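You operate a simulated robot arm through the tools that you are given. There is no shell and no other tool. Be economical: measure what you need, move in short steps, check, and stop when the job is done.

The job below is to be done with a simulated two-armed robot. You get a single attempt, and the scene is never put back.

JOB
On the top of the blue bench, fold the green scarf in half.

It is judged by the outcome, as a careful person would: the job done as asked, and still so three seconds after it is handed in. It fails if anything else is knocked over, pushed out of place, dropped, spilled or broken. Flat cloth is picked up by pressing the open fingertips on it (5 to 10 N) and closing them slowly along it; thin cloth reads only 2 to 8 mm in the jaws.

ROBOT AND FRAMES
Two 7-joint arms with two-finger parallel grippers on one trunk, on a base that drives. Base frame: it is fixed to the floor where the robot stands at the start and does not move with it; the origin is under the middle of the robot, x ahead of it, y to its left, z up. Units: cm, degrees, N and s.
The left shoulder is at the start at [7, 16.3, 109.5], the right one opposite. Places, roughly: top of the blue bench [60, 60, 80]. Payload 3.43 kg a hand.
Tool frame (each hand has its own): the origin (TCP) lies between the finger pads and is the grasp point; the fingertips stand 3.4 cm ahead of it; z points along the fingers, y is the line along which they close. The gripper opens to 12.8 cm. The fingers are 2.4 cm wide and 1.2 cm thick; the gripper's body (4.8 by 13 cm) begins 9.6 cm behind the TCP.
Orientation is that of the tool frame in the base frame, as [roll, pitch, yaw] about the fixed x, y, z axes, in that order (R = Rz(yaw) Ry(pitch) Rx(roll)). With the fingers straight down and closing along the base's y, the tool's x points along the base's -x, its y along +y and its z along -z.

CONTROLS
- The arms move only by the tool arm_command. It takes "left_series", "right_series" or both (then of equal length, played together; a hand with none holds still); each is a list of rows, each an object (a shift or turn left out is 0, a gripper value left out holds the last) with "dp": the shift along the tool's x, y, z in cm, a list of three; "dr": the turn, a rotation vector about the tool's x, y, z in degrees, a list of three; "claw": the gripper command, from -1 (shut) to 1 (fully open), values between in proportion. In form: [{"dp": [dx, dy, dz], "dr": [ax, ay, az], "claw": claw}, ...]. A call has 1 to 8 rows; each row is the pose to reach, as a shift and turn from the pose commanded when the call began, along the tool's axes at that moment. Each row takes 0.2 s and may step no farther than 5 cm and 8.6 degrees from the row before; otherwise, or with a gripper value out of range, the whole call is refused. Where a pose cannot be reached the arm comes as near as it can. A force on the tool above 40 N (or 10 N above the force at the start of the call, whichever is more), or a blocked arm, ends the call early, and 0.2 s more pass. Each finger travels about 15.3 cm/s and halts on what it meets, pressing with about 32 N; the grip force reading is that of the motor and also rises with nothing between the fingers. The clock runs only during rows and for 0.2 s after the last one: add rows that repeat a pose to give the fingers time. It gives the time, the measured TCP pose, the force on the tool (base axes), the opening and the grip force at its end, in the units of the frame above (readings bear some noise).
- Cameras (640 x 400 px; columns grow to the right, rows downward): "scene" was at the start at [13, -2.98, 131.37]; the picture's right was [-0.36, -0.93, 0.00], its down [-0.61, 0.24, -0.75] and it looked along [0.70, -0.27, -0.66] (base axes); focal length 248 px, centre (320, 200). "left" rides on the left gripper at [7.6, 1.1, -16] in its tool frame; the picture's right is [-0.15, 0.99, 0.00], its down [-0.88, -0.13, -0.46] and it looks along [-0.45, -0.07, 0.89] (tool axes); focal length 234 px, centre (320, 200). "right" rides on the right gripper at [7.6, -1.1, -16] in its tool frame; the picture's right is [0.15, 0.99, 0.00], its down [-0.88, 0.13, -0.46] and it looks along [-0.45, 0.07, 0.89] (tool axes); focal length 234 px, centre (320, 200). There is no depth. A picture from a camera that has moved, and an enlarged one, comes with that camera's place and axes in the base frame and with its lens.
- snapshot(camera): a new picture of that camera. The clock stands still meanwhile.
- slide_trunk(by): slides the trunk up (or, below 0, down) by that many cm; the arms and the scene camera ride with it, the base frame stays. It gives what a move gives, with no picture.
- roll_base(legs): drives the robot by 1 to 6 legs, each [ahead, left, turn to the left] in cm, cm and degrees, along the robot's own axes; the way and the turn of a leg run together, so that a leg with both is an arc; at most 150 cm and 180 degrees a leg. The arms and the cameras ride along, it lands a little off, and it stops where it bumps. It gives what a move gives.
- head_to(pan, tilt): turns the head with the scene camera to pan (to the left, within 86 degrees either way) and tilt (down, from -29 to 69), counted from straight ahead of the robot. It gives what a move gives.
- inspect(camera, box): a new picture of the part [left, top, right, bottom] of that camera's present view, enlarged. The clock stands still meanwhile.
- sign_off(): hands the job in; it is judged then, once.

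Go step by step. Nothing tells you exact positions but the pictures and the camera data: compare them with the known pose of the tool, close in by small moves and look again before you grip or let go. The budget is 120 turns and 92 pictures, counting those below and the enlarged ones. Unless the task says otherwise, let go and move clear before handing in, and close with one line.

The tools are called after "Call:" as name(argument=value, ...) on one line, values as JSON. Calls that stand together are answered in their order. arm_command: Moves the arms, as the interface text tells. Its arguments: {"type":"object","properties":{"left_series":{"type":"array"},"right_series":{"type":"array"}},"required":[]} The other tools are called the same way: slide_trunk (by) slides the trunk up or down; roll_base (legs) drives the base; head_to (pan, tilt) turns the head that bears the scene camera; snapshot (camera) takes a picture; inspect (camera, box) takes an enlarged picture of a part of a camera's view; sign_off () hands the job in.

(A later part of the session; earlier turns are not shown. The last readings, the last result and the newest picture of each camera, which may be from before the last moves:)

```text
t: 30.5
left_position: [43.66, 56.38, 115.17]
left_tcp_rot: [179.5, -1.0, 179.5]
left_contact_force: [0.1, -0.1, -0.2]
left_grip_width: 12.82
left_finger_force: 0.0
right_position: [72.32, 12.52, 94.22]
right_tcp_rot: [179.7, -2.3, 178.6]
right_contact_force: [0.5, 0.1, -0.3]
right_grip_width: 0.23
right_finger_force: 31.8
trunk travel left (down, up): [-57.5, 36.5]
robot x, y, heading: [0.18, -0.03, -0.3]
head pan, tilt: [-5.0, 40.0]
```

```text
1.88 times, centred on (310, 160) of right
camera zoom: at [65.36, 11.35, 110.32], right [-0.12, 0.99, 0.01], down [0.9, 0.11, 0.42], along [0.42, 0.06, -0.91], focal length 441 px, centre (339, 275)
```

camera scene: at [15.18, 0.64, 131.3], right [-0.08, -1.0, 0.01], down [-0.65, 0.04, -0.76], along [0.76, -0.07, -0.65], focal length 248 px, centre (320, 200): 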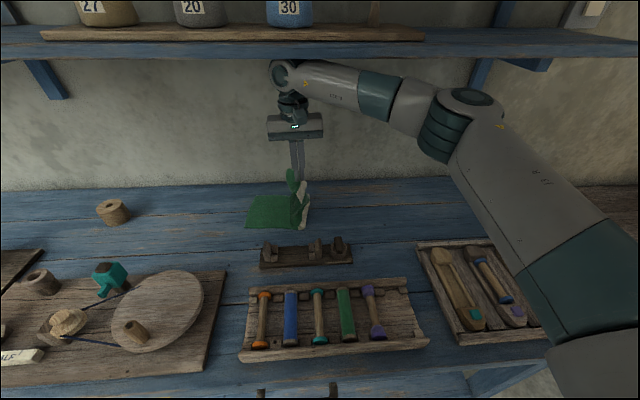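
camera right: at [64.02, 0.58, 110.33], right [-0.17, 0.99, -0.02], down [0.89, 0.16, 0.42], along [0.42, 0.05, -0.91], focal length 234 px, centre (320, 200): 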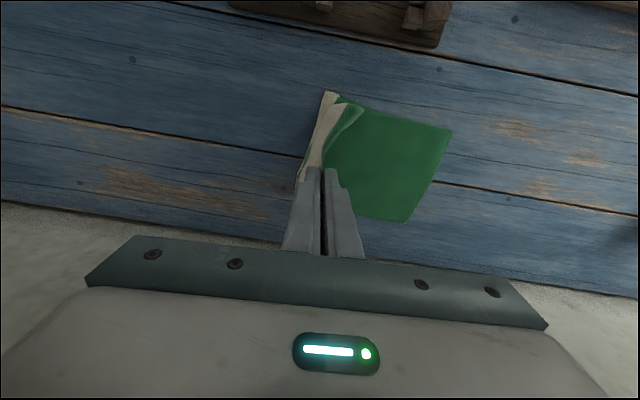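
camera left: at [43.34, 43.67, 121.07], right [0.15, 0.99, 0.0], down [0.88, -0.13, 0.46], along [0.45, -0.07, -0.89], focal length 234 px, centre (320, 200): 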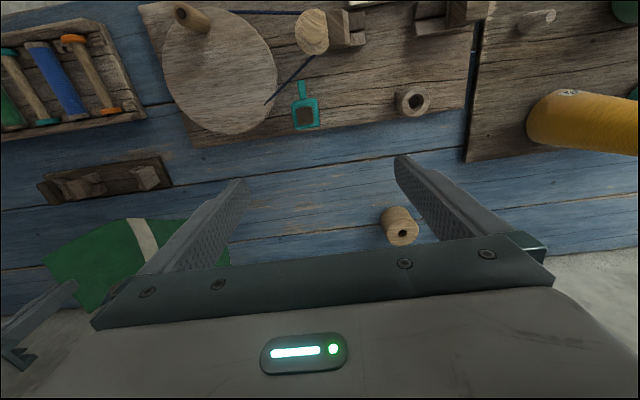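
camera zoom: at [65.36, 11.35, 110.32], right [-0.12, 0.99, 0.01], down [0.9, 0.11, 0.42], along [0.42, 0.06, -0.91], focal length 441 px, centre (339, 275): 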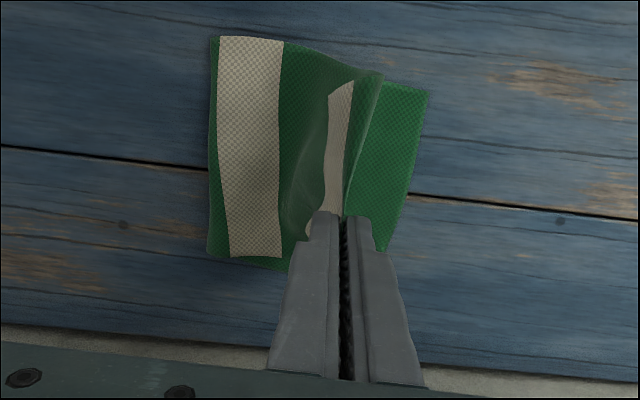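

The fold is forming, but the crease was pulled too far left, to about y +3. I'll go back and lower so it rolls out again, then come forward low.

Call:
arm_command(right_series=[{"dp": [0, -3.5, 1]}, {"dp": [0, -7, 3]}, {"dp": [0, -9.5, 5]}, {"dp": [0, -9.5, 6]}, {"dp": [0, -8, 6]}, {"dp": [0, -8, 6]}])

Call:
inspect(camera="scene", box=[180, 110, 340, 240])

Call:
inspect(camera="right", box=[140, 60, 480, 260])

```text
t: 31.9
left_position: [41.53, 57.57, 115.3]
left_tcp_rot: [-180.0, -0.1, 180.0]
left_contact_force: [-0.1, 0.6, 0.0]
left_grip_width: 12.82
left_finger_force: 0.1
right_position: [70.57, 6.83, 91.11]
right_tcp_rot: [179.9, 0.1, 180.0]
right_contact_force: [0.0, 0.5, 0.5]
right_grip_width: 0.22
right_finger_force: 31.6
trunk travel left (down, up): [-57.5, 36.5]
robot x, y, heading: [0.09, 0.01, -0.2]
head pan, tilt: [-5.0, 40.0]
```

```text
3.08 times, centred on (260, 175) of scene
camera zoom: at [13.68, -0.7, 131.54], right [-0.09, -1.0, 0.0], down [-0.64, 0.06, -0.77], along [0.76, -0.07, -0.64], focal length 763 px, centre (505, 277)
```

zoom: 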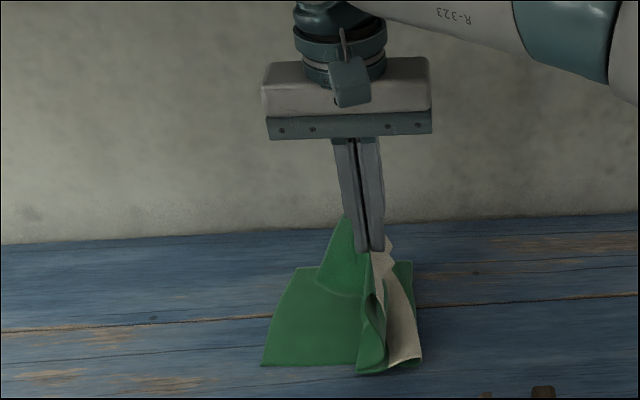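

```text
1.88 times, centred on (310, 160) of right
camera zoom: at [63.0, 5.46, 107.07], right [-0.15, 0.99, 0.0], down [0.88, 0.13, 0.46], along [0.45, 0.07, -0.89], focal length 441 px, centre (339, 275)
```

zoom: 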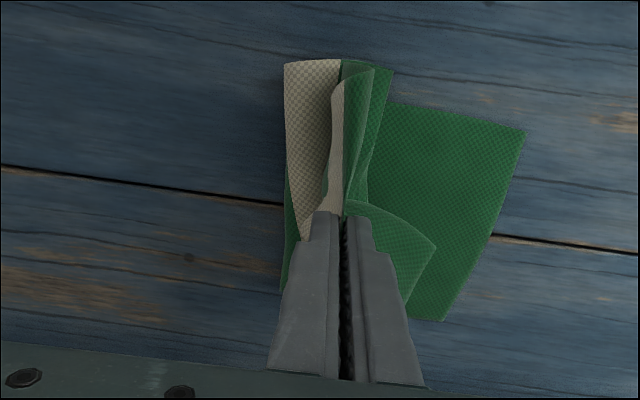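

The crease is still at about y +3. I'll go back past it to unroll the lower layer, then repeat the carry along a tighter arc about y −2.

Call:
arm_command(right_series=[{"dp": [0, -3, -3]}, {"dp": [0, -6.5, -4.5]}, {"dp": [0, -10, -4]}, {"dp": [0, -12.5, -2.5]}, {"dp": [0, -13.5, -1.5]}, {"dp": [0, -13.5, -1.5]}])

Call:
inspect(camera="scene", box=[220, 110, 380, 240])

Call:
inspect(camera="right", box=[140, 60, 480, 260])

```text
t: 33.3
left_position: [41.56, 57.43, 115.35]
left_tcp_rot: [180.0, 0.0, 180.0]
left_contact_force: [0.0, -0.2, 0.6]
left_grip_width: 12.82
left_finger_force: 0.0
right_position: [70.61, -6.97, 92.72]
right_tcp_rot: [179.9, 0.1, 179.9]
right_contact_force: [0.0, 0.8, 0.4]
right_grip_width: 0.21
right_finger_force: 32.2
trunk travel left (down, up): [-57.5, 36.5]
robot x, y, heading: [-0.16, -0.31, -0.1]
head pan, tilt: [-5.0, 40.0]
```

```text
3.08 times, centred on (300, 175) of scene
camera zoom: at [13.57, -0.74, 131.56], right [-0.09, -1.0, 0.0], down [-0.64, 0.06, -0.77], along [0.76, -0.07, -0.64], focal length 763 px, centre (382, 277)
```

zoom: 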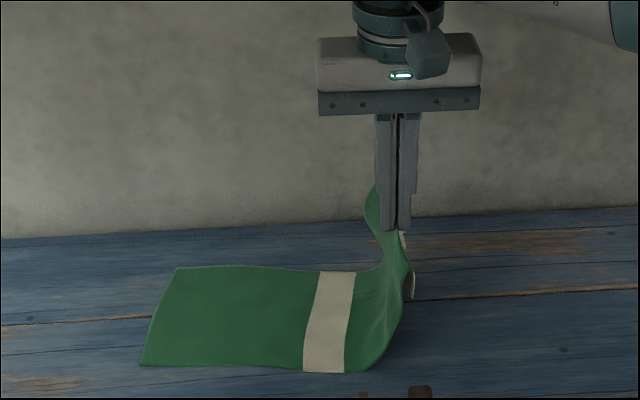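

```text
1.88 times, centred on (310, 160) of right
camera zoom: at [63.05, -8.29, 108.57], right [-0.14, 0.99, 0.0], down [0.88, 0.13, 0.46], along [0.45, 0.07, -0.89], focal length 441 px, centre (339, 275)
```

zoom: 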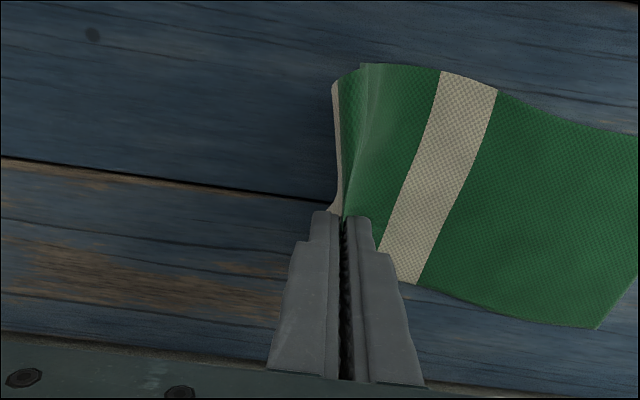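

It's unrolled, with the mid stripe at y≈−0.6 and the left edge at y≈17.7. Now the tighter arc.

Call:
arm_command(right_series=[{"dp": [0, 3, -1.9]}, {"dp": [0, 6, -2.9]}, {"dp": [0, 9, -2.9]}, {"dp": [0, 12, -1.4]}, {"dp": [0, 15, 1.1]}, {"dp": [0, 17, 3.6]}, {"dp": [0, 17, 3.6]}])

Call:
inspect(camera="scene", box=[200, 110, 360, 240])

Call:
inspect(camera="right", box=[140, 60, 480, 260])

```text
t: 34.9
left_position: [41.31, 57.6, 115.4]
left_tcp_rot: [-180.0, 0.1, 179.9]
left_contact_force: [0.0, -0.3, -0.3]
left_grip_width: 12.82
left_finger_force: 0.1
right_position: [70.35, 10.38, 89.11]
right_tcp_rot: [180.0, 0.1, 180.0]
right_contact_force: [-0.2, -0.3, -1.0]
right_grip_width: 0.21
right_finger_force: 31.8
trunk travel left (down, up): [-57.5, 36.5]
robot x, y, heading: [0.48, 0.02, -0.0]
head pan, tilt: [-5.0, 40.0]
```

```text
3.08 times, centred on (280, 175) of scene
camera zoom: at [13.51, -0.66, 131.56], right [-0.09, -1.0, 0.0], down [-0.64, 0.06, -0.77], along [0.76, -0.07, -0.64], focal length 763 px, centre (443, 277)
```

zoom: 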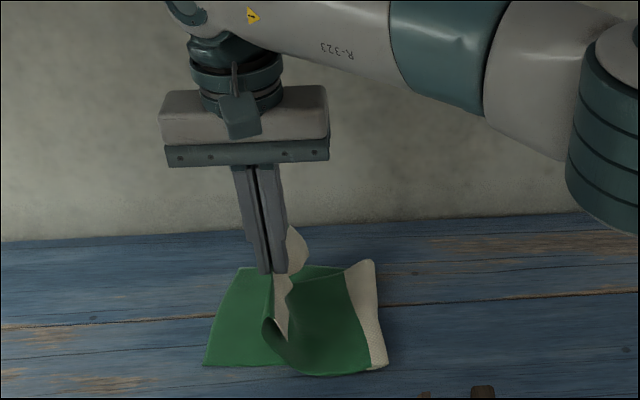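

```text
1.88 times, centred on (310, 160) of right
camera zoom: at [62.75, 9.08, 104.9], right [-0.15, 0.99, 0.0], down [0.88, 0.13, 0.46], along [0.45, 0.07, -0.89], focal length 441 px, centre (339, 275)
```

zoom: 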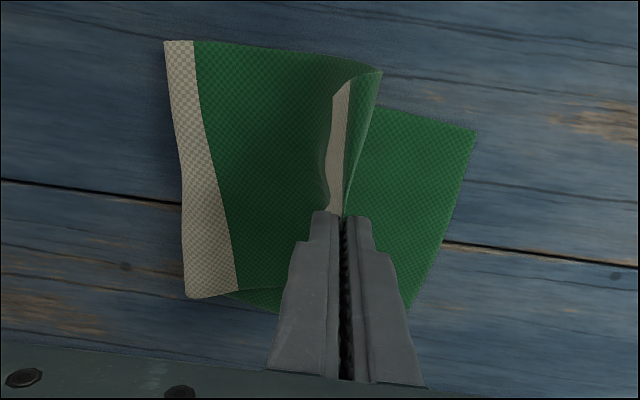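

The crease is now at the mid stripe. I'll lower the hand toward the left end.

Call:
arm_command(right_series=[{"dp": [-0.5, 1, 1.5]}, {"dp": [-1, 1.8, 3]}, {"dp": [-1, 2.3, 4.5]}, {"dp": [-1, 2.3, 5]}, {"dp": [-1, 2.3, 5]}])

Call:
inspect(camera="scene", box=[200, 110, 360, 240])

Call:
inspect(camera="right", box=[140, 60, 480, 260])

```text
t: 36.1
left_position: [41.51, 57.68, 115.23]
left_tcp_rot: [-180.0, 0.0, -180.0]
left_contact_force: [0.0, -0.3, -0.3]
left_grip_width: 12.8
left_finger_force: 0.1
right_position: [71.25, 12.5, 83.86]
right_tcp_rot: [-180.0, 0.0, 180.0]
right_contact_force: [-0.5, -0.1, 0.6]
right_grip_width: 0.23
right_finger_force: 32.3
trunk travel left (down, up): [-57.5, 36.5]
robot x, y, heading: [0.13, 0.37, 0.1]
head pan, tilt: [-5.0, 40.0]
```

```text
3.08 times, centred on (280, 175) of scene
camera zoom: at [13.6, -0.67, 131.54], right [-0.09, -1.0, 0.0], down [-0.64, 0.06, -0.77], along [0.76, -0.07, -0.64], focal length 763 px, centre (443, 277)
```

zoom: 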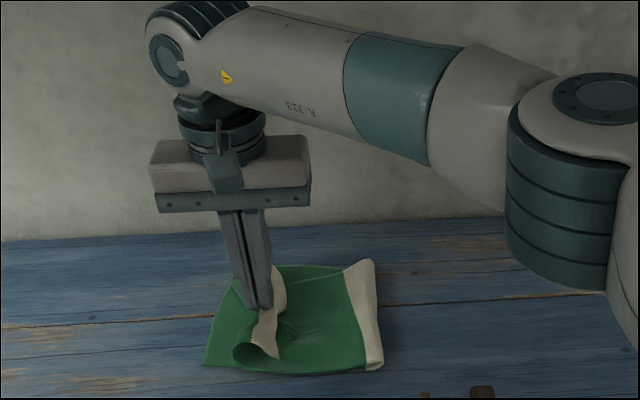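

```text
1.88 times, centred on (310, 160) of right
camera zoom: at [63.81, 11.22, 99.79], right [-0.15, 0.99, 0.0], down [0.88, 0.13, 0.46], along [0.45, 0.07, -0.89], focal length 441 px, centre (339, 275)
```

zoom: 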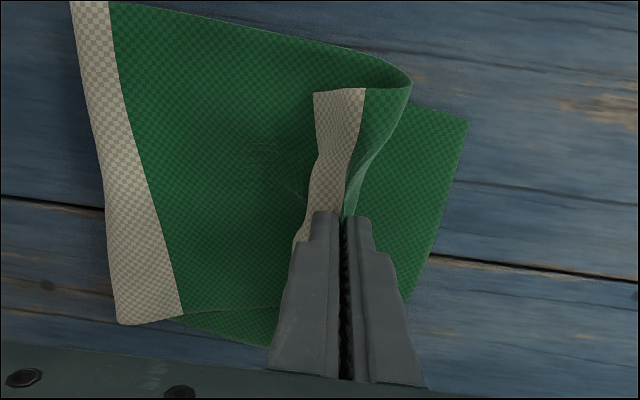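

The end is lying over the left part with the tail curled on top. I'll release gently, rise, and see how it settles.

Call:
arm_command(right_series=[{"claw": -0.8}, {"claw": -0.7}, {"dp": [0, 0, -2], "claw": -0.7}, {"dp": [0, 0, -5]}, {"dp": [0, 0, -8]}, {"dp": [0, 0, -8]}])

Call:
inspect(camera="scene", box=[200, 110, 360, 240])

Call:
inspect(camera="right", box=[140, 60, 480, 260])

```text
t: 37.5
left_position: [41.65, 57.56, 115.43]
left_tcp_rot: [179.9, 0.1, 180.0]
left_contact_force: [0.2, -0.2, 0.4]
left_grip_width: 12.79
left_finger_force: 0.1
right_position: [71.48, 12.36, 92.07]
right_tcp_rot: [-180.0, 0.0, 180.0]
right_contact_force: [-0.8, 0.0, 0.1]
right_grip_width: 1.89
right_finger_force: 0.0
trunk travel left (down, up): [-57.5, 36.5]
robot x, y, heading: [-0.34, 0.11, -0.0]
head pan, tilt: [-5.0, 40.0]
```

```text
3.08 times, centred on (280, 175) of scene
camera zoom: at [13.64, -0.67, 131.54], right [-0.09, -1.0, 0.0], down [-0.64, 0.06, -0.77], along [0.76, -0.07, -0.64], focal length 763 px, centre (443, 277)
```

zoom: 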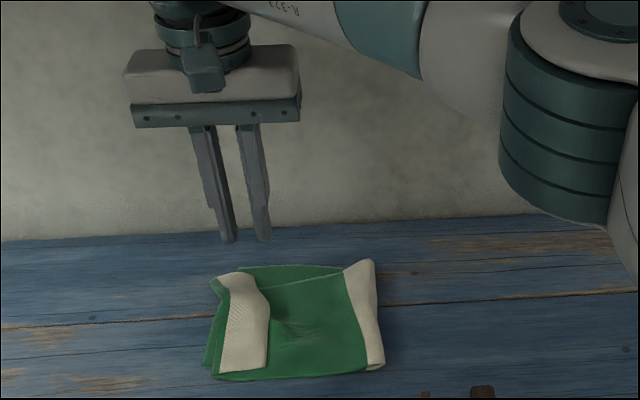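

```text
1.88 times, centred on (310, 160) of right
camera zoom: at [63.99, 11.17, 107.88], right [-0.15, 0.99, 0.0], down [0.88, 0.13, 0.46], along [0.45, 0.07, -0.89], focal length 441 px, centre (339, 275)
```

zoom: 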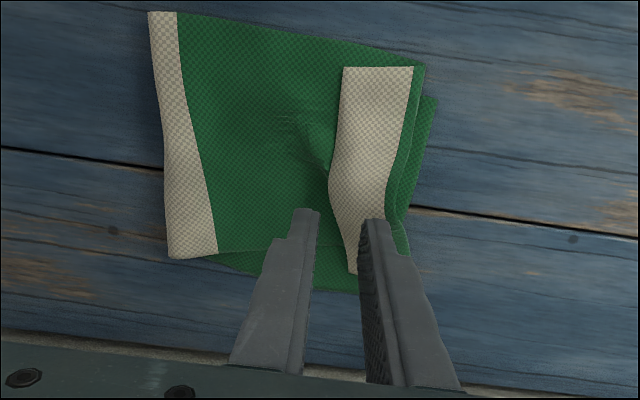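

The scarf is folded, but the last 4.3 cm or so is turned back on top, with its free edge at y≈11.7. I'll straddle that free edge with the inner finger just off it and the outer finger on the flap, pinch it and open it out.

Call:
arm_command(right_series=[{"dp": [1, 0.5, 0], "claw": -0.47}, {"dp": [1, 0.5, 3]}, {"dp": [1, 0.5, 6]}, {"dp": [1, 0.5, 9]}, {"dp": [1, 0.5, 9.2]}, {"dp": [1, 0.5, 9.2]}])

Call:
inspect(camera="scene", box=[210, 150, 330, 240])

Call:
inspect(camera="right", box=[200, 60, 440, 260])

```text
t: 38.9
left_position: [41.55, 57.69, 115.34]
left_tcp_rot: [-179.9, 0.0, -180.0]
left_contact_force: [0.3, -0.3, -0.1]
left_grip_width: 12.8
left_finger_force: 0.0
right_position: [70.61, 13.02, 83.05]
right_tcp_rot: [180.0, -0.1, -180.0]
right_contact_force: [0.0, -0.6, -0.6]
right_grip_width: 3.4
right_finger_force: 0.1
trunk travel left (down, up): [-57.5, 36.5]
robot x, y, heading: [-0.24, -0.2, -0.2]
head pan, tilt: [-5.0, 40.0]
```

```text
4.44 times, centred on (270, 195) of scene
camera zoom: at [13.61, -0.67, 131.54], right [-0.09, -1.0, 0.0], down [-0.64, 0.06, -0.77], along [0.76, -0.07, -0.64], focal length 1103 px, centre (542, 222)
```

zoom: 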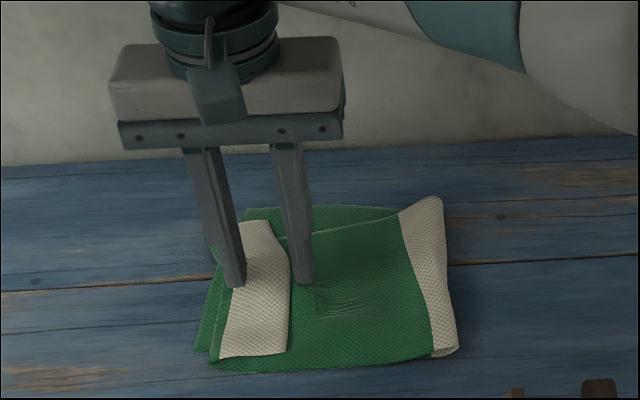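

```text
2.00 times, centred on (320, 160) of right
camera zoom: at [63.05, 11.72, 98.93], right [-0.15, 0.99, 0.0], down [0.88, 0.13, 0.46], along [0.45, 0.07, -0.89], focal length 468 px, centre (320, 280)
```

zoom: 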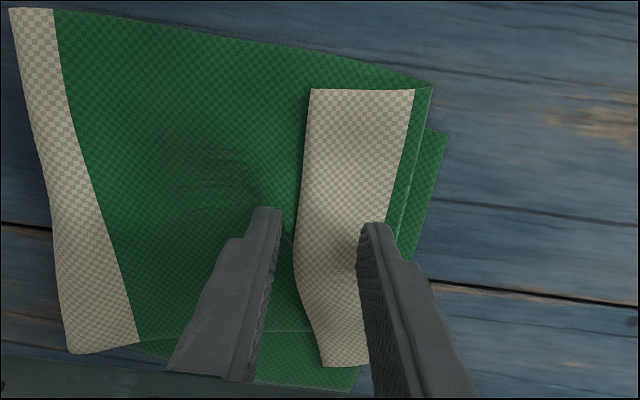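

The placement is good. I'll lower in small steps to light contact.

Call:
arm_command(right_series=[{"dp": [0, 0.3, 0.3]}, {"dp": [0, 0.3, 0.6]}, {"dp": [0, 0.3, 0.8]}, {"dp": [0, 0.3, 0.8]}])

```text
t: 39.9
left_position: [41.55, 57.64, 115.27]
left_tcp_rot: [180.0, 0.0, -180.0]
left_contact_force: [-0.5, 0.0, -0.4]
left_grip_width: 12.78
left_finger_force: 0.1
right_position: [70.39, 13.23, 82.22]
right_tcp_rot: [-180.0, 0.1, -179.9]
right_contact_force: [-0.1, 0.0, -1.0]
right_grip_width: 3.41
right_finger_force: 0.1
trunk travel left (down, up): [-57.5, 36.5]
robot x, y, heading: [-0.24, 0.12, -0.1]
head pan, tilt: [-5.0, 40.0]
```

Call:
arm_command(right_series=[{"dp": [0, 0, 0.15]}, {"dp": [0, 0, 0.3]}, {"dp": [0, 0, 0.4]}, {"dp": [0, 0, 0.4]}])

```text
t: 40.9
left_position: [41.61, 57.59, 115.32]
left_tcp_rot: [-179.9, 0.0, -180.0]
left_contact_force: [-0.3, -0.4, 0.0]
left_grip_width: 12.78
left_finger_force: 0.1
right_position: [70.52, 13.22, 81.88]
right_tcp_rot: [-179.9, 0.0, -180.0]
right_contact_force: [1.0, -0.5, 1.2]
right_grip_width: 3.39
right_finger_force: 0.6
trunk travel left (down, up): [-57.5, 36.5]
robot x, y, heading: [0.25, -0.05, -0.2]
head pan, tilt: [-5.0, 40.0]
```

Call:
arm_command(right_series=[{"dp": [0, 0, 0.12]}, {"dp": [0, 0, 0.15], "claw": -0.53}, {"dp": [0, 0, 0.15], "claw": -0.6}, {"dp": [0, 0, 0.15], "claw": -0.66}, {"dp": [0, 0, 0.15], "claw": -0.72}])

Call:
inspect(camera="scene", box=[210, 150, 330, 240])

Call:
inspect(camera="right", box=[200, 60, 440, 260])

```text
t: 42.1
left_position: [41.37, 57.56, 115.34]
left_tcp_rot: [-180.0, 0.0, 180.0]
left_contact_force: [0.1, 0.3, 0.0]
left_grip_width: 12.79
left_finger_force: 0.0
right_position: [70.3, 13.22, 81.61]
right_tcp_rot: [180.0, 0.1, -180.0]
right_contact_force: [-0.5, -2.3, 11.8]
right_grip_width: 1.71
right_finger_force: 0.1
trunk travel left (down, up): [-57.5, 36.5]
robot x, y, heading: [0.35, -0.15, 0.0]
head pan, tilt: [-5.0, 40.0]
```

```text
4.44 times, centred on (270, 195) of scene
camera zoom: at [13.46, -0.73, 131.57], right [-0.09, -1.0, 0.0], down [-0.64, 0.06, -0.77], along [0.76, -0.07, -0.64], focal length 1103 px, centre (542, 222)
```

zoom: 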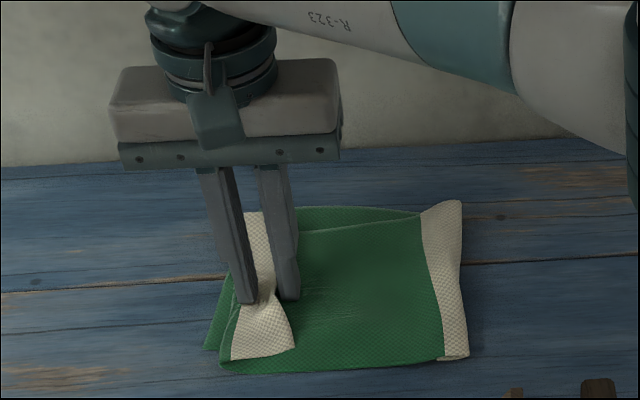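

```text
2.00 times, centred on (320, 160) of right
camera zoom: at [62.87, 12.0, 97.53], right [-0.15, 0.99, 0.0], down [0.88, 0.13, 0.46], along [0.45, 0.07, -0.89], focal length 468 px, centre (320, 280)
```

zoom: 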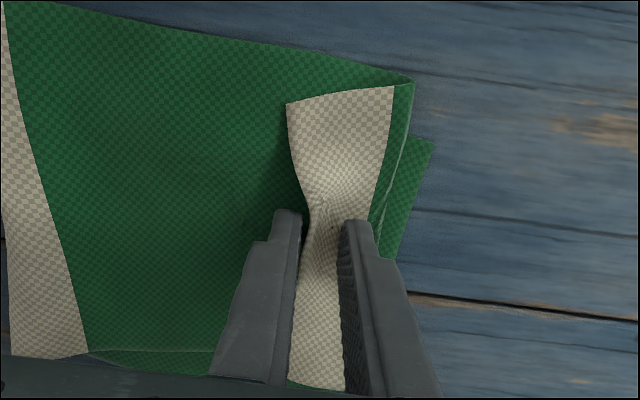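

The flap's edge is gathering between the fingers, so I'll finish closing.

Call:
arm_command(right_series=[{"claw": -0.78}, {"claw": -0.84}, {"claw": -0.9}, {"claw": -1}, {"claw": -1}, {"claw": -1}])

Call:
inspect(camera="right", box=[200, 60, 440, 260])

```text
t: 43.5
left_position: [41.38, 57.48, 115.36]
left_tcp_rot: [180.0, 0.0, -179.9]
left_contact_force: [0.1, -0.5, 0.3]
left_grip_width: 12.81
left_finger_force: 0.0
right_position: [70.4, 13.34, 81.66]
right_tcp_rot: [-179.9, 0.0, 179.9]
right_contact_force: [-1.7, 0.1, 12.4]
right_grip_width: 0.19
right_finger_force: 31.8
trunk travel left (down, up): [-57.5, 36.5]
robot x, y, heading: [0.0, 0.27, -0.1]
head pan, tilt: [-5.0, 40.0]
```

```text
2.00 times, centred on (320, 160) of right
camera zoom: at [62.82, 12.05, 97.53], right [-0.15, 0.99, 0.0], down [0.88, 0.13, 0.46], along [0.45, 0.07, -0.89], focal length 468 px, centre (320, 280)
```

zoom: 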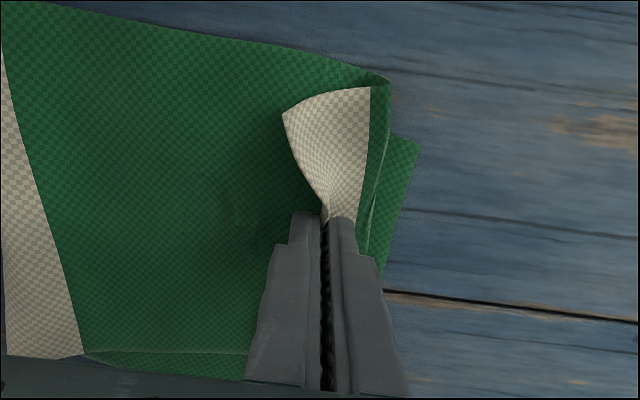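

It's gripped at the edge, reading 1.9 mm. I'll lift, swing back toward the right to unroll, and check.

Call:
arm_command(right_series=[{"dp": [0, 0, -3]}, {"dp": [0, -1, -6]}, {"dp": [0, -3, -9.5]}, {"dp": [0, -6, -13]}, {"dp": [0, -9, -15]}, {"dp": [0, -9, -15]}])

Call:
inspect(camera="scene", box=[200, 110, 360, 240])

Call:
inspect(camera="right", box=[140, 60, 480, 260])

```text
t: 44.9
left_position: [41.8, 58.89, 114.29]
left_tcp_rot: [-179.4, -0.3, -179.8]
left_contact_force: [0.7, -0.2, 0.4]
left_grip_width: 12.79
left_finger_force: 0.0
right_position: [69.88, 6.05, 94.14]
right_tcp_rot: [-178.4, -1.6, -178.5]
right_contact_force: [0.0, 0.3, 0.4]
right_grip_width: 0.2
right_finger_force: 32.0
trunk travel left (down, up): [-57.5, 36.5]
robot x, y, heading: [0.09, 0.25, 0.2]
head pan, tilt: [-5.0, 40.0]
```

```text
3.08 times, centred on (280, 175) of scene
camera zoom: at [14.17, 0.71, 131.31], right [-0.08, -1.0, 0.01], down [-0.64, 0.05, -0.76], along [0.76, -0.07, -0.65], focal length 763 px, centre (443, 277)
```

zoom: 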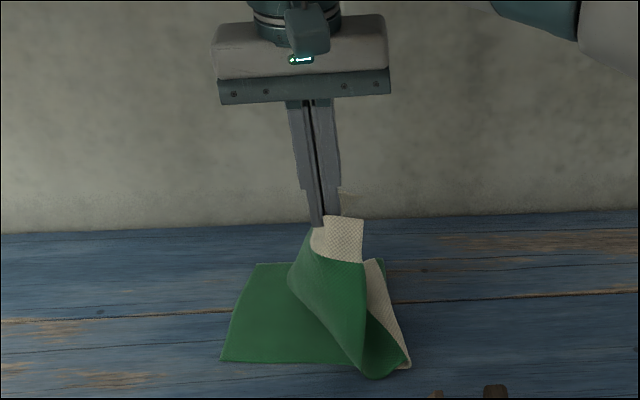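

```text
1.88 times, centred on (310, 160) of right
camera zoom: at [62.84, 5.12, 110.26], right [-0.17, 0.98, -0.03], down [0.89, 0.17, 0.43], along [0.43, 0.05, -0.9], focal length 441 px, centre (339, 275)
```

zoom: 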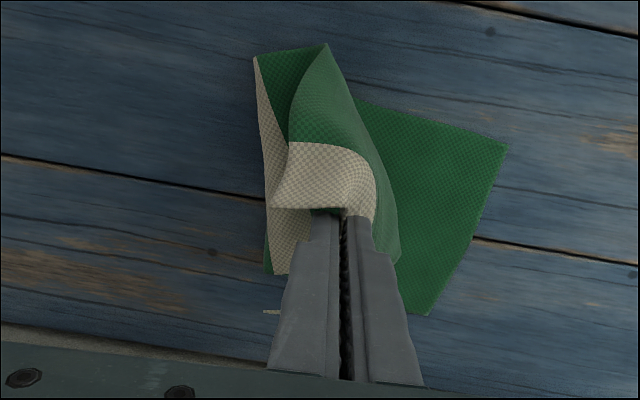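

The grip is right at the edge now. I'll swing further right and up so the crease unrolls to mid-scarf.

Call:
arm_command(right_series=[{"dp": [0, -3, -1.5]}, {"dp": [0, -6, -2]}, {"dp": [0, -9, -2]}, {"dp": [0, -11, -1.5]}, {"dp": [0, -11, -1.5]}, {"dp": [0, -11, -1.5]}])

Call:
inspect(camera="scene", box=[200, 110, 360, 240])

Call:
inspect(camera="right", box=[140, 60, 480, 260])

```text
t: 46.3
left_position: [42.65, 59.58, 113.78]
left_tcp_rot: [-179.2, -1.1, -179.1]
left_contact_force: [0.6, -0.2, 0.3]
left_grip_width: 12.81
left_finger_force: 0.0
right_position: [71.23, -4.66, 94.26]
right_tcp_rot: [-177.8, -3.1, -178.6]
right_contact_force: [-0.5, 0.5, -0.6]
right_grip_width: 0.21
right_finger_force: 32.1
trunk travel left (down, up): [-57.5, 36.5]
robot x, y, heading: [0.2, -0.02, 0.6]
head pan, tilt: [-5.0, 40.0]
```

```text
3.08 times, centred on (280, 175) of scene
camera zoom: at [15.89, 1.05, 131.25], right [-0.07, -1.0, 0.01], down [-0.66, 0.04, -0.75], along [0.75, -0.06, -0.66], focal length 763 px, centre (443, 277)
```

zoom: 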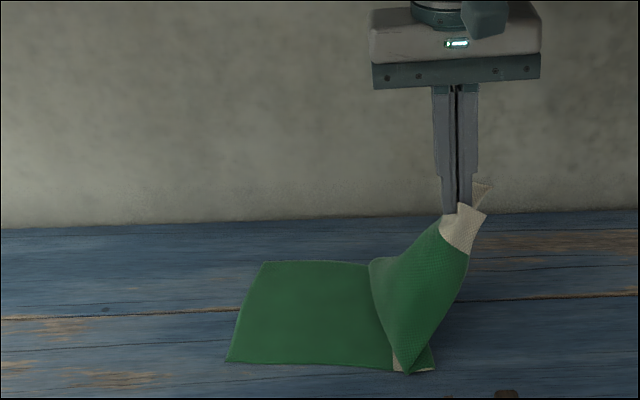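

```text
1.88 times, centred on (310, 160) of right
camera zoom: at [64.59, -5.44, 110.48], right [-0.17, 0.98, -0.03], down [0.9, 0.17, 0.4], along [0.4, 0.04, -0.91], focal length 441 px, centre (339, 275)
```

zoom: 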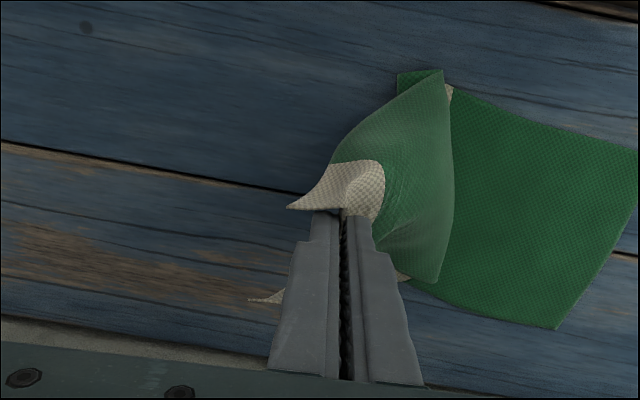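

The cloth is bowing because the hand is too low for the longer free length. I'll raise it by about 5 cm, which should pull the lower layer out straight.

Call:
arm_command(right_series=[{"dp": [0, 0, -1.5]}, {"dp": [0, 0, -3]}, {"dp": [0, 0, -4.5]}, {"dp": [0, 0, -5]}, {"dp": [0, 0, -5]}, {"dp": [0, 0, -5]}])

Call:
inspect(camera="scene", box=[200, 110, 360, 240])

Call:
inspect(camera="right", box=[140, 60, 480, 260])

```text
t: 47.7
left_position: [41.97, 58.98, 114.37]
left_tcp_rot: [-179.2, -0.5, -179.7]
left_contact_force: [0.6, 0.4, 0.1]
left_grip_width: 12.79
left_finger_force: 0.1
right_position: [69.16, -4.75, 94.39]
right_tcp_rot: [-177.8, -7.5, -178.6]
right_contact_force: [-0.2, 1.1, -0.8]
right_grip_width: 0.18
right_finger_force: 31.8
trunk travel left (down, up): [-57.5, 36.5]
robot x, y, heading: [0.06, 0.01, 0.0]
head pan, tilt: [-5.0, 40.0]
```

```text
3.08 times, centred on (280, 175) of scene
camera zoom: at [14.45, 0.73, 131.4], right [-0.08, -1.0, 0.01], down [-0.65, 0.04, -0.76], along [0.76, -0.07, -0.65], focal length 763 px, centre (443, 277)
```

zoom: 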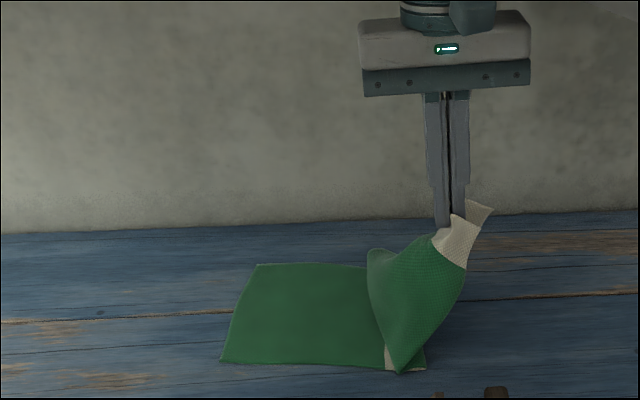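

```text
1.88 times, centred on (310, 160) of right
camera zoom: at [63.79, -5.55, 111.12], right [-0.17, 0.98, -0.02], down [0.93, 0.17, 0.33], along [0.33, 0.04, -0.94], focal length 441 px, centre (339, 275)
```

zoom: 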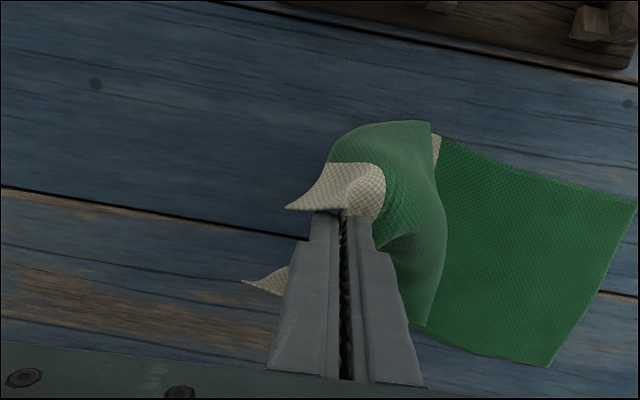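

The hand won't rise past z≈94 and the robot is rocking, so the wrist is probably touching the shelf underside. I'll lower right away and check the shelf.

Call:
arm_command(right_series=[{"dp": [0, -0.5, 4]}, {"dp": [0, -1, 8]}, {"dp": [0, -2, 9.5]}, {"dp": [0, -2, 9.5]}, {"dp": [0, -2, 9.5]}])

Call:
head_to(pan=-5, tilt=22)

Call:
snapshot(camera="scene")

```text
t: 48.9
left_position: [41.46, 57.48, 115.48]
left_tcp_rot: [179.9, 0.0, 179.9]
left_contact_force: [-0.3, -0.2, -0.8]
left_grip_width: 12.78
left_finger_force: 0.0
right_position: [70.53, -8.81, 93.6]
right_tcp_rot: [180.0, 0.0, 179.8]
right_contact_force: [-0.4, -0.6, -0.1]
right_grip_width: 0.2
right_finger_force: 32.2
trunk travel left (down, up): [-57.5, 36.5]
robot x, y, heading: [-0.2, -0.17, -0.3]
head pan, tilt: [-5.0, 40.0]
```

```text
t: 49.7
left_position: [41.54, 57.52, 115.28]
left_tcp_rot: [-179.9, 0.0, -180.0]
left_contact_force: [0.3, -0.8, -0.7]
left_grip_width: 12.79
left_finger_force: 0.0
right_position: [70.54, -8.66, 93.47]
right_tcp_rot: [-180.0, 0.1, -179.9]
right_contact_force: [-0.3, -0.3, -1.1]
right_grip_width: 0.19
right_finger_force: 32.2
trunk travel left (down, up): [-57.5, 36.5]
robot x, y, heading: [0.07, 0.4, -0.2]
head pan, tilt: [-5.0, 22.0]
```

```text
33 pictures are left
camera scene: at [14.39, -0.73, 134.35], right [-0.09, -1.0, 0.0], down [-0.37, 0.03, -0.93], along [0.92, -0.08, -0.38], focal length 248 px, centre (320, 200)
```

scene: 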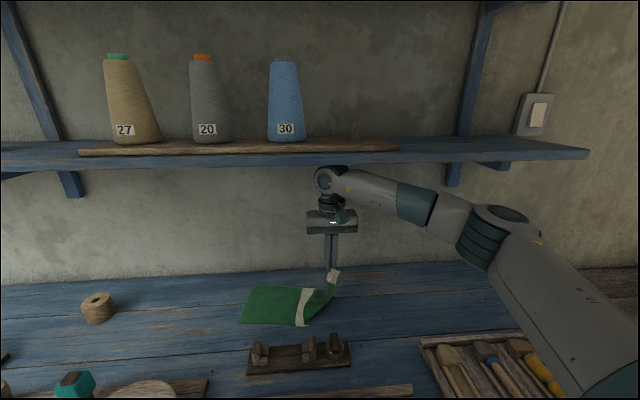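

The shelf and cones are undisturbed. I'll keep the hand below z≈92.5 from here. The lower layer is flat out past the mid stripe again, so now I'll arc over to the left.

Call:
arm_command(right_series=[{"dp": [0, 3, 1.5]}, {"dp": [0, 6, 1.8]}, {"dp": [0, 9, 1.8]}, {"dp": [0, 12, 1.8]}, {"dp": [0, 15, 1.8]}, {"dp": [0, 18, 2.2]}, {"dp": [0, 20.5, 3.5]}, {"dp": [0, 20.5, 3.5]}])

Call:
head_to(pan=-5, tilt=40)

Call:
inspect(camera="scene", box=[200, 110, 360, 240])

Call:
inspect(camera="right", box=[140, 60, 480, 260])

```text
t: 51.5
left_position: [41.51, 57.54, 115.4]
left_tcp_rot: [180.0, 0.1, 179.9]
left_contact_force: [0.0, -0.6, 0.6]
left_grip_width: 12.78
left_finger_force: 0.0
right_position: [70.59, 11.73, 89.86]
right_tcp_rot: [-180.0, 0.0, 180.0]
right_contact_force: [0.1, -0.9, -0.2]
right_grip_width: 0.18
right_finger_force: 31.9
trunk travel left (down, up): [-57.5, 36.5]
robot x, y, heading: [-0.22, 0.13, 0.1]
head pan, tilt: [-5.0, 22.0]
```

```text
t: 52.3
left_position: [41.52, 57.6, 115.35]
left_tcp_rot: [180.0, 0.0, -179.9]
left_contact_force: [-0.1, 0.3, -1.1]
left_grip_width: 12.8
left_finger_force: 0.0
right_position: [70.45, 11.77, 89.97]
right_tcp_rot: [-180.0, 0.1, 180.0]
right_contact_force: [-0.2, 0.5, 0.5]
right_grip_width: 0.22
right_finger_force: 32.1
trunk travel left (down, up): [-57.5, 36.5]
robot x, y, heading: [0.17, 0.02, 0.1]
head pan, tilt: [-5.0, 40.0]
```

```text
3.08 times, centred on (280, 175) of scene
camera zoom: at [13.6, -0.66, 131.55], right [-0.09, -1.0, 0.0], down [-0.64, 0.06, -0.77], along [0.76, -0.07, -0.64], focal length 763 px, centre (443, 277)
```

zoom: 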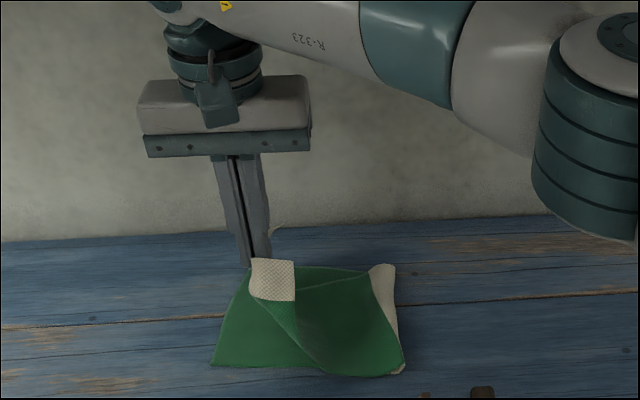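

```text
1.88 times, centred on (310, 160) of right
camera zoom: at [63.04, 10.53, 105.78], right [-0.15, 0.99, 0.0], down [0.88, 0.13, 0.46], along [0.45, 0.07, -0.89], focal length 441 px, centre (339, 275)
```

zoom: 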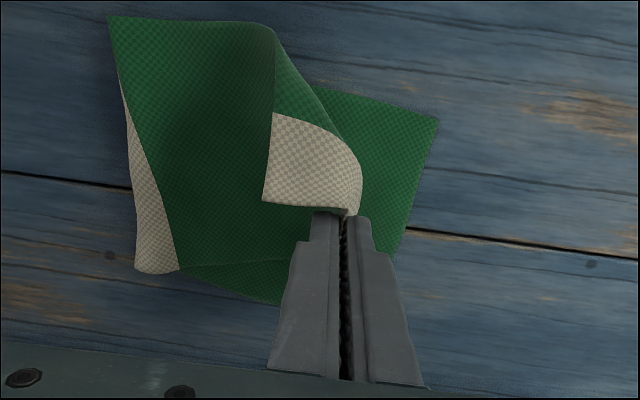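

The crease is square at y≈−1 and the left edge at y≈17. I'll lower the end onto the left edge and release.

Call:
arm_command(right_series=[{"dp": [-0.2, 2, 1.5]}, {"dp": [-0.5, 4, 3.5]}, {"dp": [-0.8, 5, 5.5]}, {"dp": [-0.8, 5, 6.5]}, {"dp": [-0.8, 5, 6.5], "claw": -0.85}, {"dp": [-0.8, 5, 6], "claw": -0.7}, {"dp": [-0.8, 5, 2]}, {"dp": [-0.8, 5, -1]}])

Call:
inspect(camera="scene", box=[200, 110, 360, 240])

Call:
inspect(camera="right", box=[140, 60, 480, 260])

```text
t: 54.1
left_position: [41.5, 57.64, 115.23]
left_tcp_rot: [-179.8, 0.0, -179.9]
left_contact_force: [-0.3, -0.1, -0.3]
left_grip_width: 12.81
left_finger_force: 0.0
right_position: [71.32, 16.86, 91.18]
right_tcp_rot: [180.0, -0.1, 179.9]
right_contact_force: [0.3, -0.3, 0.0]
right_grip_width: 1.94
right_finger_force: 0.0
trunk travel left (down, up): [-57.5, 36.5]
robot x, y, heading: [-0.06, 0.27, -0.0]
head pan, tilt: [-5.0, 40.0]
```

```text
3.08 times, centred on (280, 175) of scene
camera zoom: at [13.55, -0.6, 131.54], right [-0.09, -1.0, 0.0], down [-0.64, 0.06, -0.77], along [0.76, -0.07, -0.64], focal length 763 px, centre (443, 277)
```

zoom: 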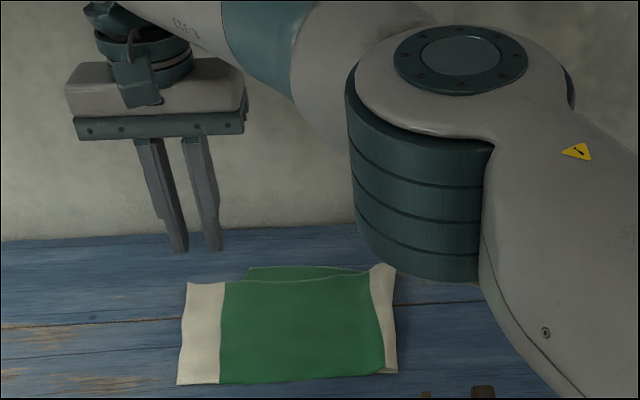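

```text
1.88 times, centred on (310, 160) of right
camera zoom: at [63.82, 15.78, 107.07], right [-0.15, 0.99, 0.0], down [0.88, 0.13, 0.46], along [0.45, 0.07, -0.89], focal length 441 px, centre (339, 275)
```

zoom: 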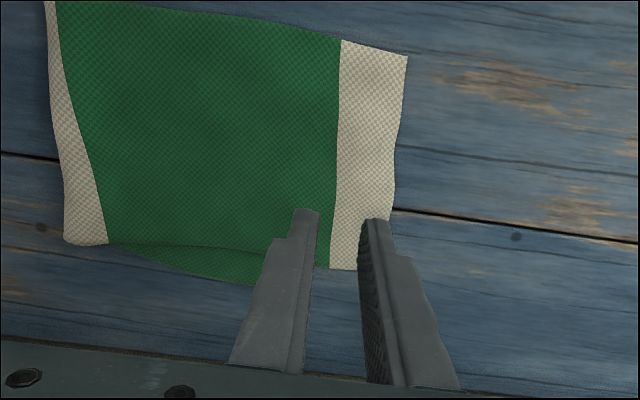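

It sprang nicely flat and is folded in half, but the top end overshoots the lower end by about 3 cm in y and sits about 2 cm toward the robot. I'll regrasp the overhanging single layer with the hand turned 90° and realign it.

Call:
arm_command(right_series=[{"dr": [0, 0, -8.5]}, {"dr": [0, 0, -17]}, {"dr": [0, 0, -25.5]}, {"dr": [0, 0, -34]}, {"dr": [0, 0, -42.5]}, {"dr": [0, 0, -45]}, {"dr": [0, 0, -45]}])

Call:
arm_command(right_series=[{"dr": [0, 0, -8.5]}, {"dr": [0, 0, -17]}, {"dr": [0, 0, -25.5]}, {"dr": [0, 0, -34]}, {"dr": [0, 0, -42.5]}, {"dr": [0, 0, -45], "claw": -0.06}, {"dr": [0, 0, -45]}])

Call:
snapshot(camera="right")

```text
t: 55.7
left_position: [41.47, 57.55, 115.37]
left_tcp_rot: [-179.9, 0.0, -180.0]
left_contact_force: [-0.4, -0.2, 0.2]
left_grip_width: 12.81
left_finger_force: 0.1
right_position: [70.52, 15.42, 90.45]
right_tcp_rot: [-179.9, 0.1, -135.3]
right_contact_force: [-0.1, 0.0, -0.3]
right_grip_width: 1.93
right_finger_force: 0.0
right hand out of reach, approached as far as the arm can: row 5, 6, 7
trunk travel left (down, up): [-57.5, 36.5]
robot x, y, heading: [-0.08, -0.14, 0.2]
head pan, tilt: [-5.0, 40.0]
```

```text
t: 57.3
left_position: [41.36, 57.81, 115.29]
left_tcp_rot: [-179.7, 0.2, 180.0]
left_contact_force: [-0.8, 0.5, -0.2]
left_grip_width: 12.82
left_finger_force: 0.0
right_position: [58.82, 15.56, 94.41]
right_tcp_rot: [174.3, 5.7, -111.2]
right_contact_force: [-0.3, -0.5, 1.4]
right_grip_width: 6.01
right_finger_force: 0.1
right hand out of reach, approached as far as the arm can: row 1, 2, 3, 4, 5, 6, 7
trunk travel left (down, up): [-57.5, 36.5]
robot x, y, heading: [-0.17, -0.03, -0.2]
head pan, tilt: [-5.0, 40.0]
```

```text
28 pictures are left
camera right: at [58.1, 6.09, 109.27], right [-0.97, 0.21, 0.08], down [0.22, 0.8, 0.55], along [0.05, 0.56, -0.83], focal length 234 px, centre (320, 200)
```

right: 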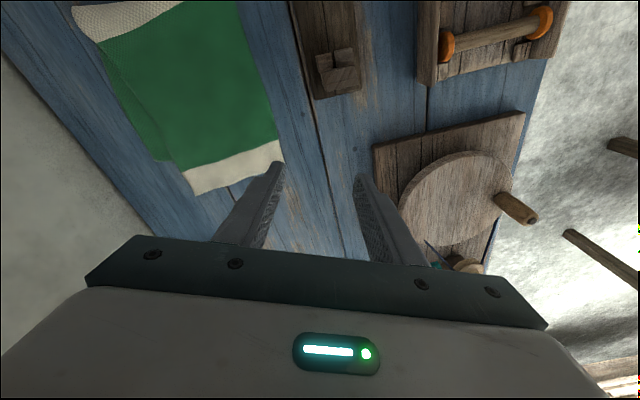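

The right wrist can't make that turn here, but the left hand is well placed for it. I'll retract the right arm to the right.

Call:
arm_command(right_series=[{"dp": [4.6, -1.8, 0], "dr": [0, 0, 8]}, {"dp": [9.2, -3.6, 0], "dr": [0, 0, 16]}, {"dp": [13.8, -5.4, 0], "dr": [0, 0, 24]}, {"dp": [18.4, -7.2, 0], "dr": [0, 0, 32]}, {"dp": [23, -9, 0], "dr": [0, 0, 40]}, {"dp": [27.6, -10.8, 0], "dr": [0, 0, 48]}, {"dp": [32.2, -12.6, 0], "dr": [0, 0, 56]}, {"dp": [36.8, -14.4, 0], "dr": [0, 0, 64]}])

Call:
arm_command(left_series=[{"dp": [-4, -3, 2]}, {"dp": [-8, -7, 5]}, {"dp": [-12, -11, 8]}, {"dp": [-16, -15, 11]}, {"dp": [-20, -18, 14]}, {"dp": [-24, -21, 17], "claw": 0}, {"dp": [-26, -24, 20]}, {"dp": [-26, -25, 22]}])

```text
t: 59.1
left_position: [41.58, 57.35, 115.43]
left_tcp_rot: [179.9, 0.1, -180.0]
left_contact_force: [0.1, -0.3, -0.6]
left_grip_width: 12.83
left_finger_force: 0.0
right_position: [59.2, -23.58, 89.3]
right_tcp_rot: [172.2, -2.8, -175.0]
right_contact_force: [0.6, 0.8, 0.2]
right_grip_width: 6.03
right_finger_force: 0.0
trunk travel left (down, up): [-57.5, 36.5]
robot x, y, heading: [-0.05, 0.39, 0.0]
head pan, tilt: [-5.0, 40.0]
```

```text
refused: row 1 steps farther than a row can; nothing moved
```

Call:
arm_command(left_series=[{"dp": [-3, -3, 2.5]}, {"dp": [-6, -6, 5]}, {"dp": [-9, -9, 7.5]}, {"dp": [-12, -12, 10]}, {"dp": [-15, -15, 12.5]}, {"dp": [-18, -18, 15], "claw": -0.06}, {"dp": [-21, -21, 17.5]}, {"dp": [-24, -24, 20]}])

Call:
arm_command(left_series=[{"dr": [0, 0, 8.5]}, {"dr": [0, 0, 17]}, {"dr": [0, 0, 25.5]}, {"dr": [0, 0, 34]}, {"dr": [0, 0, 42.5]}, {"dr": [0, 0, 45]}, {"dr": [0, 0, 45]}])

```text
t: 60.9
left_position: [61.63, 37.18, 97.38]
left_tcp_rot: [-179.8, 2.7, -178.0]
left_contact_force: [0.4, -0.5, -0.5]
left_grip_width: 6.04
left_finger_force: 0.0
right_position: [57.9, -19.08, 90.45]
right_tcp_rot: [172.1, -1.5, -172.0]
right_contact_force: [3.4, 2.6, -1.4]
right_grip_width: 6.0
right_finger_force: 0.0
trunk travel left (down, up): [-57.5, 36.5]
robot x, y, heading: [-0.53, 1.52, 2.9]
head pan, tilt: [-5.0, 40.0]
```

```text
t: 62.5
left_position: [61.66, 37.12, 97.33]
left_tcp_rot: [179.0, 2.2, 148.1]
left_contact_force: [-1.1, -0.5, -0.2]
left_grip_width: 6.03
left_finger_force: 0.1
left hand out of reach, approached as far as the arm can: row 5, 6, 7
right_position: [57.74, -20.16, 90.74]
right_tcp_rot: [172.4, -1.1, -172.6]
right_contact_force: [-0.3, -0.9, 0.8]
right_grip_width: 6.03
right_finger_force: 0.1
trunk travel left (down, up): [-57.5, 36.5]
robot x, y, heading: [-0.26, 0.78, 2.2]
head pan, tilt: [-5.0, 40.0]
```

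The robot's heading shifted by about 2°, so something is being touched. I'll look before going on.

Call:
head_to(pan=15, tilt=28)

Call:
snapshot(camera="scene")

```text
t: 63.3
left_position: [61.55, 37.11, 97.22]
left_tcp_rot: [178.9, 2.2, 148.1]
left_contact_force: [0.5, 0.7, 0.7]
left_grip_width: 6.03
left_finger_force: 0.1
right_position: [58.04, -20.0, 90.76]
right_tcp_rot: [172.4, -1.1, -172.5]
right_contact_force: [0.2, 0.7, 0.1]
right_grip_width: 6.0
right_finger_force: 0.1
trunk travel left (down, up): [-57.5, 36.5]
robot x, y, heading: [-0.14, 1.2, 2.0]
head pan, tilt: [15.0, 28.0]
```

```text
27 pictures are left
camera scene: at [10.42, 4.03, 133.72], right [0.3, -0.95, 0.01], down [-0.43, -0.14, -0.89], along [0.85, 0.26, -0.45], focal length 248 px, centre (320, 200)
```

scene: 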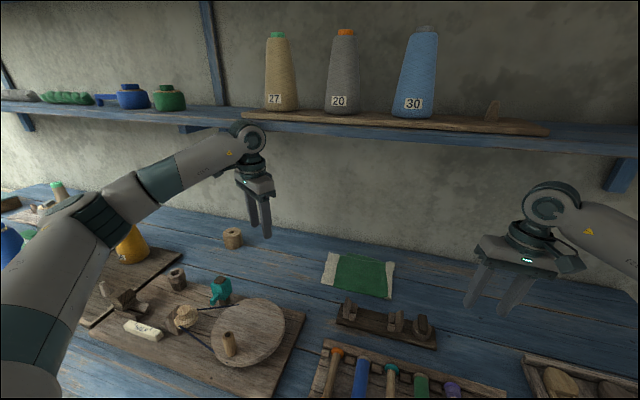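

The left wrist seems to be against the shelf's front edge. The cones are still standing. I'll pull the left hand straight back and down.

Call:
arm_command(left_series=[{"dp": [3.4, -2.1, 0]}, {"dp": [6.8, -4.2, 0]}, {"dp": [8.5, -5.3, 1]}, {"dp": [8.5, -5.3, 4]}, {"dp": [8.5, -5.3, 7]}, {"dp": [8.5, -5.3, 7]}])

Call:
snapshot(camera="scene")

```text
t: 64.7
left_position: [55.52, 33.85, 88.08]
left_tcp_rot: [-180.0, 0.0, 146.1]
left_contact_force: [-0.6, 0.0, -0.3]
left_grip_width: 5.99
left_finger_force: 0.2
right_position: [59.23, -23.46, 89.21]
right_tcp_rot: [172.3, -2.7, -174.8]
right_contact_force: [-0.7, 0.2, 0.1]
right_grip_width: 6.02
right_finger_force: 0.1
trunk travel left (down, up): [-57.5, 36.5]
robot x, y, heading: [-0.04, -0.06, -0.1]
head pan, tilt: [15.0, 28.0]
```

```text
26 pictures are left
camera scene: at [13.93, 2.34, 133.4], right [0.26, -0.97, 0.0], down [-0.45, -0.12, -0.88], along [0.85, 0.23, -0.47], focal length 248 px, centre (320, 200)
```

scene: 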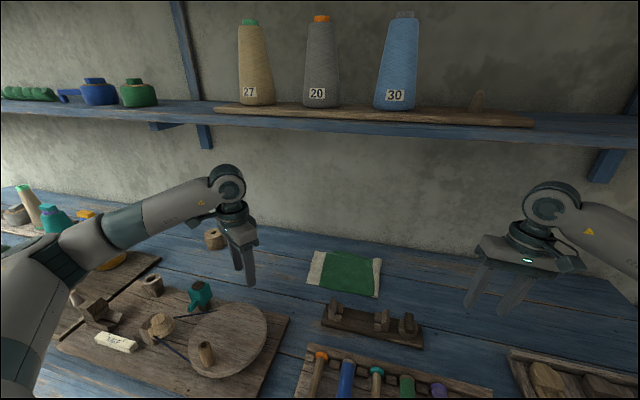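

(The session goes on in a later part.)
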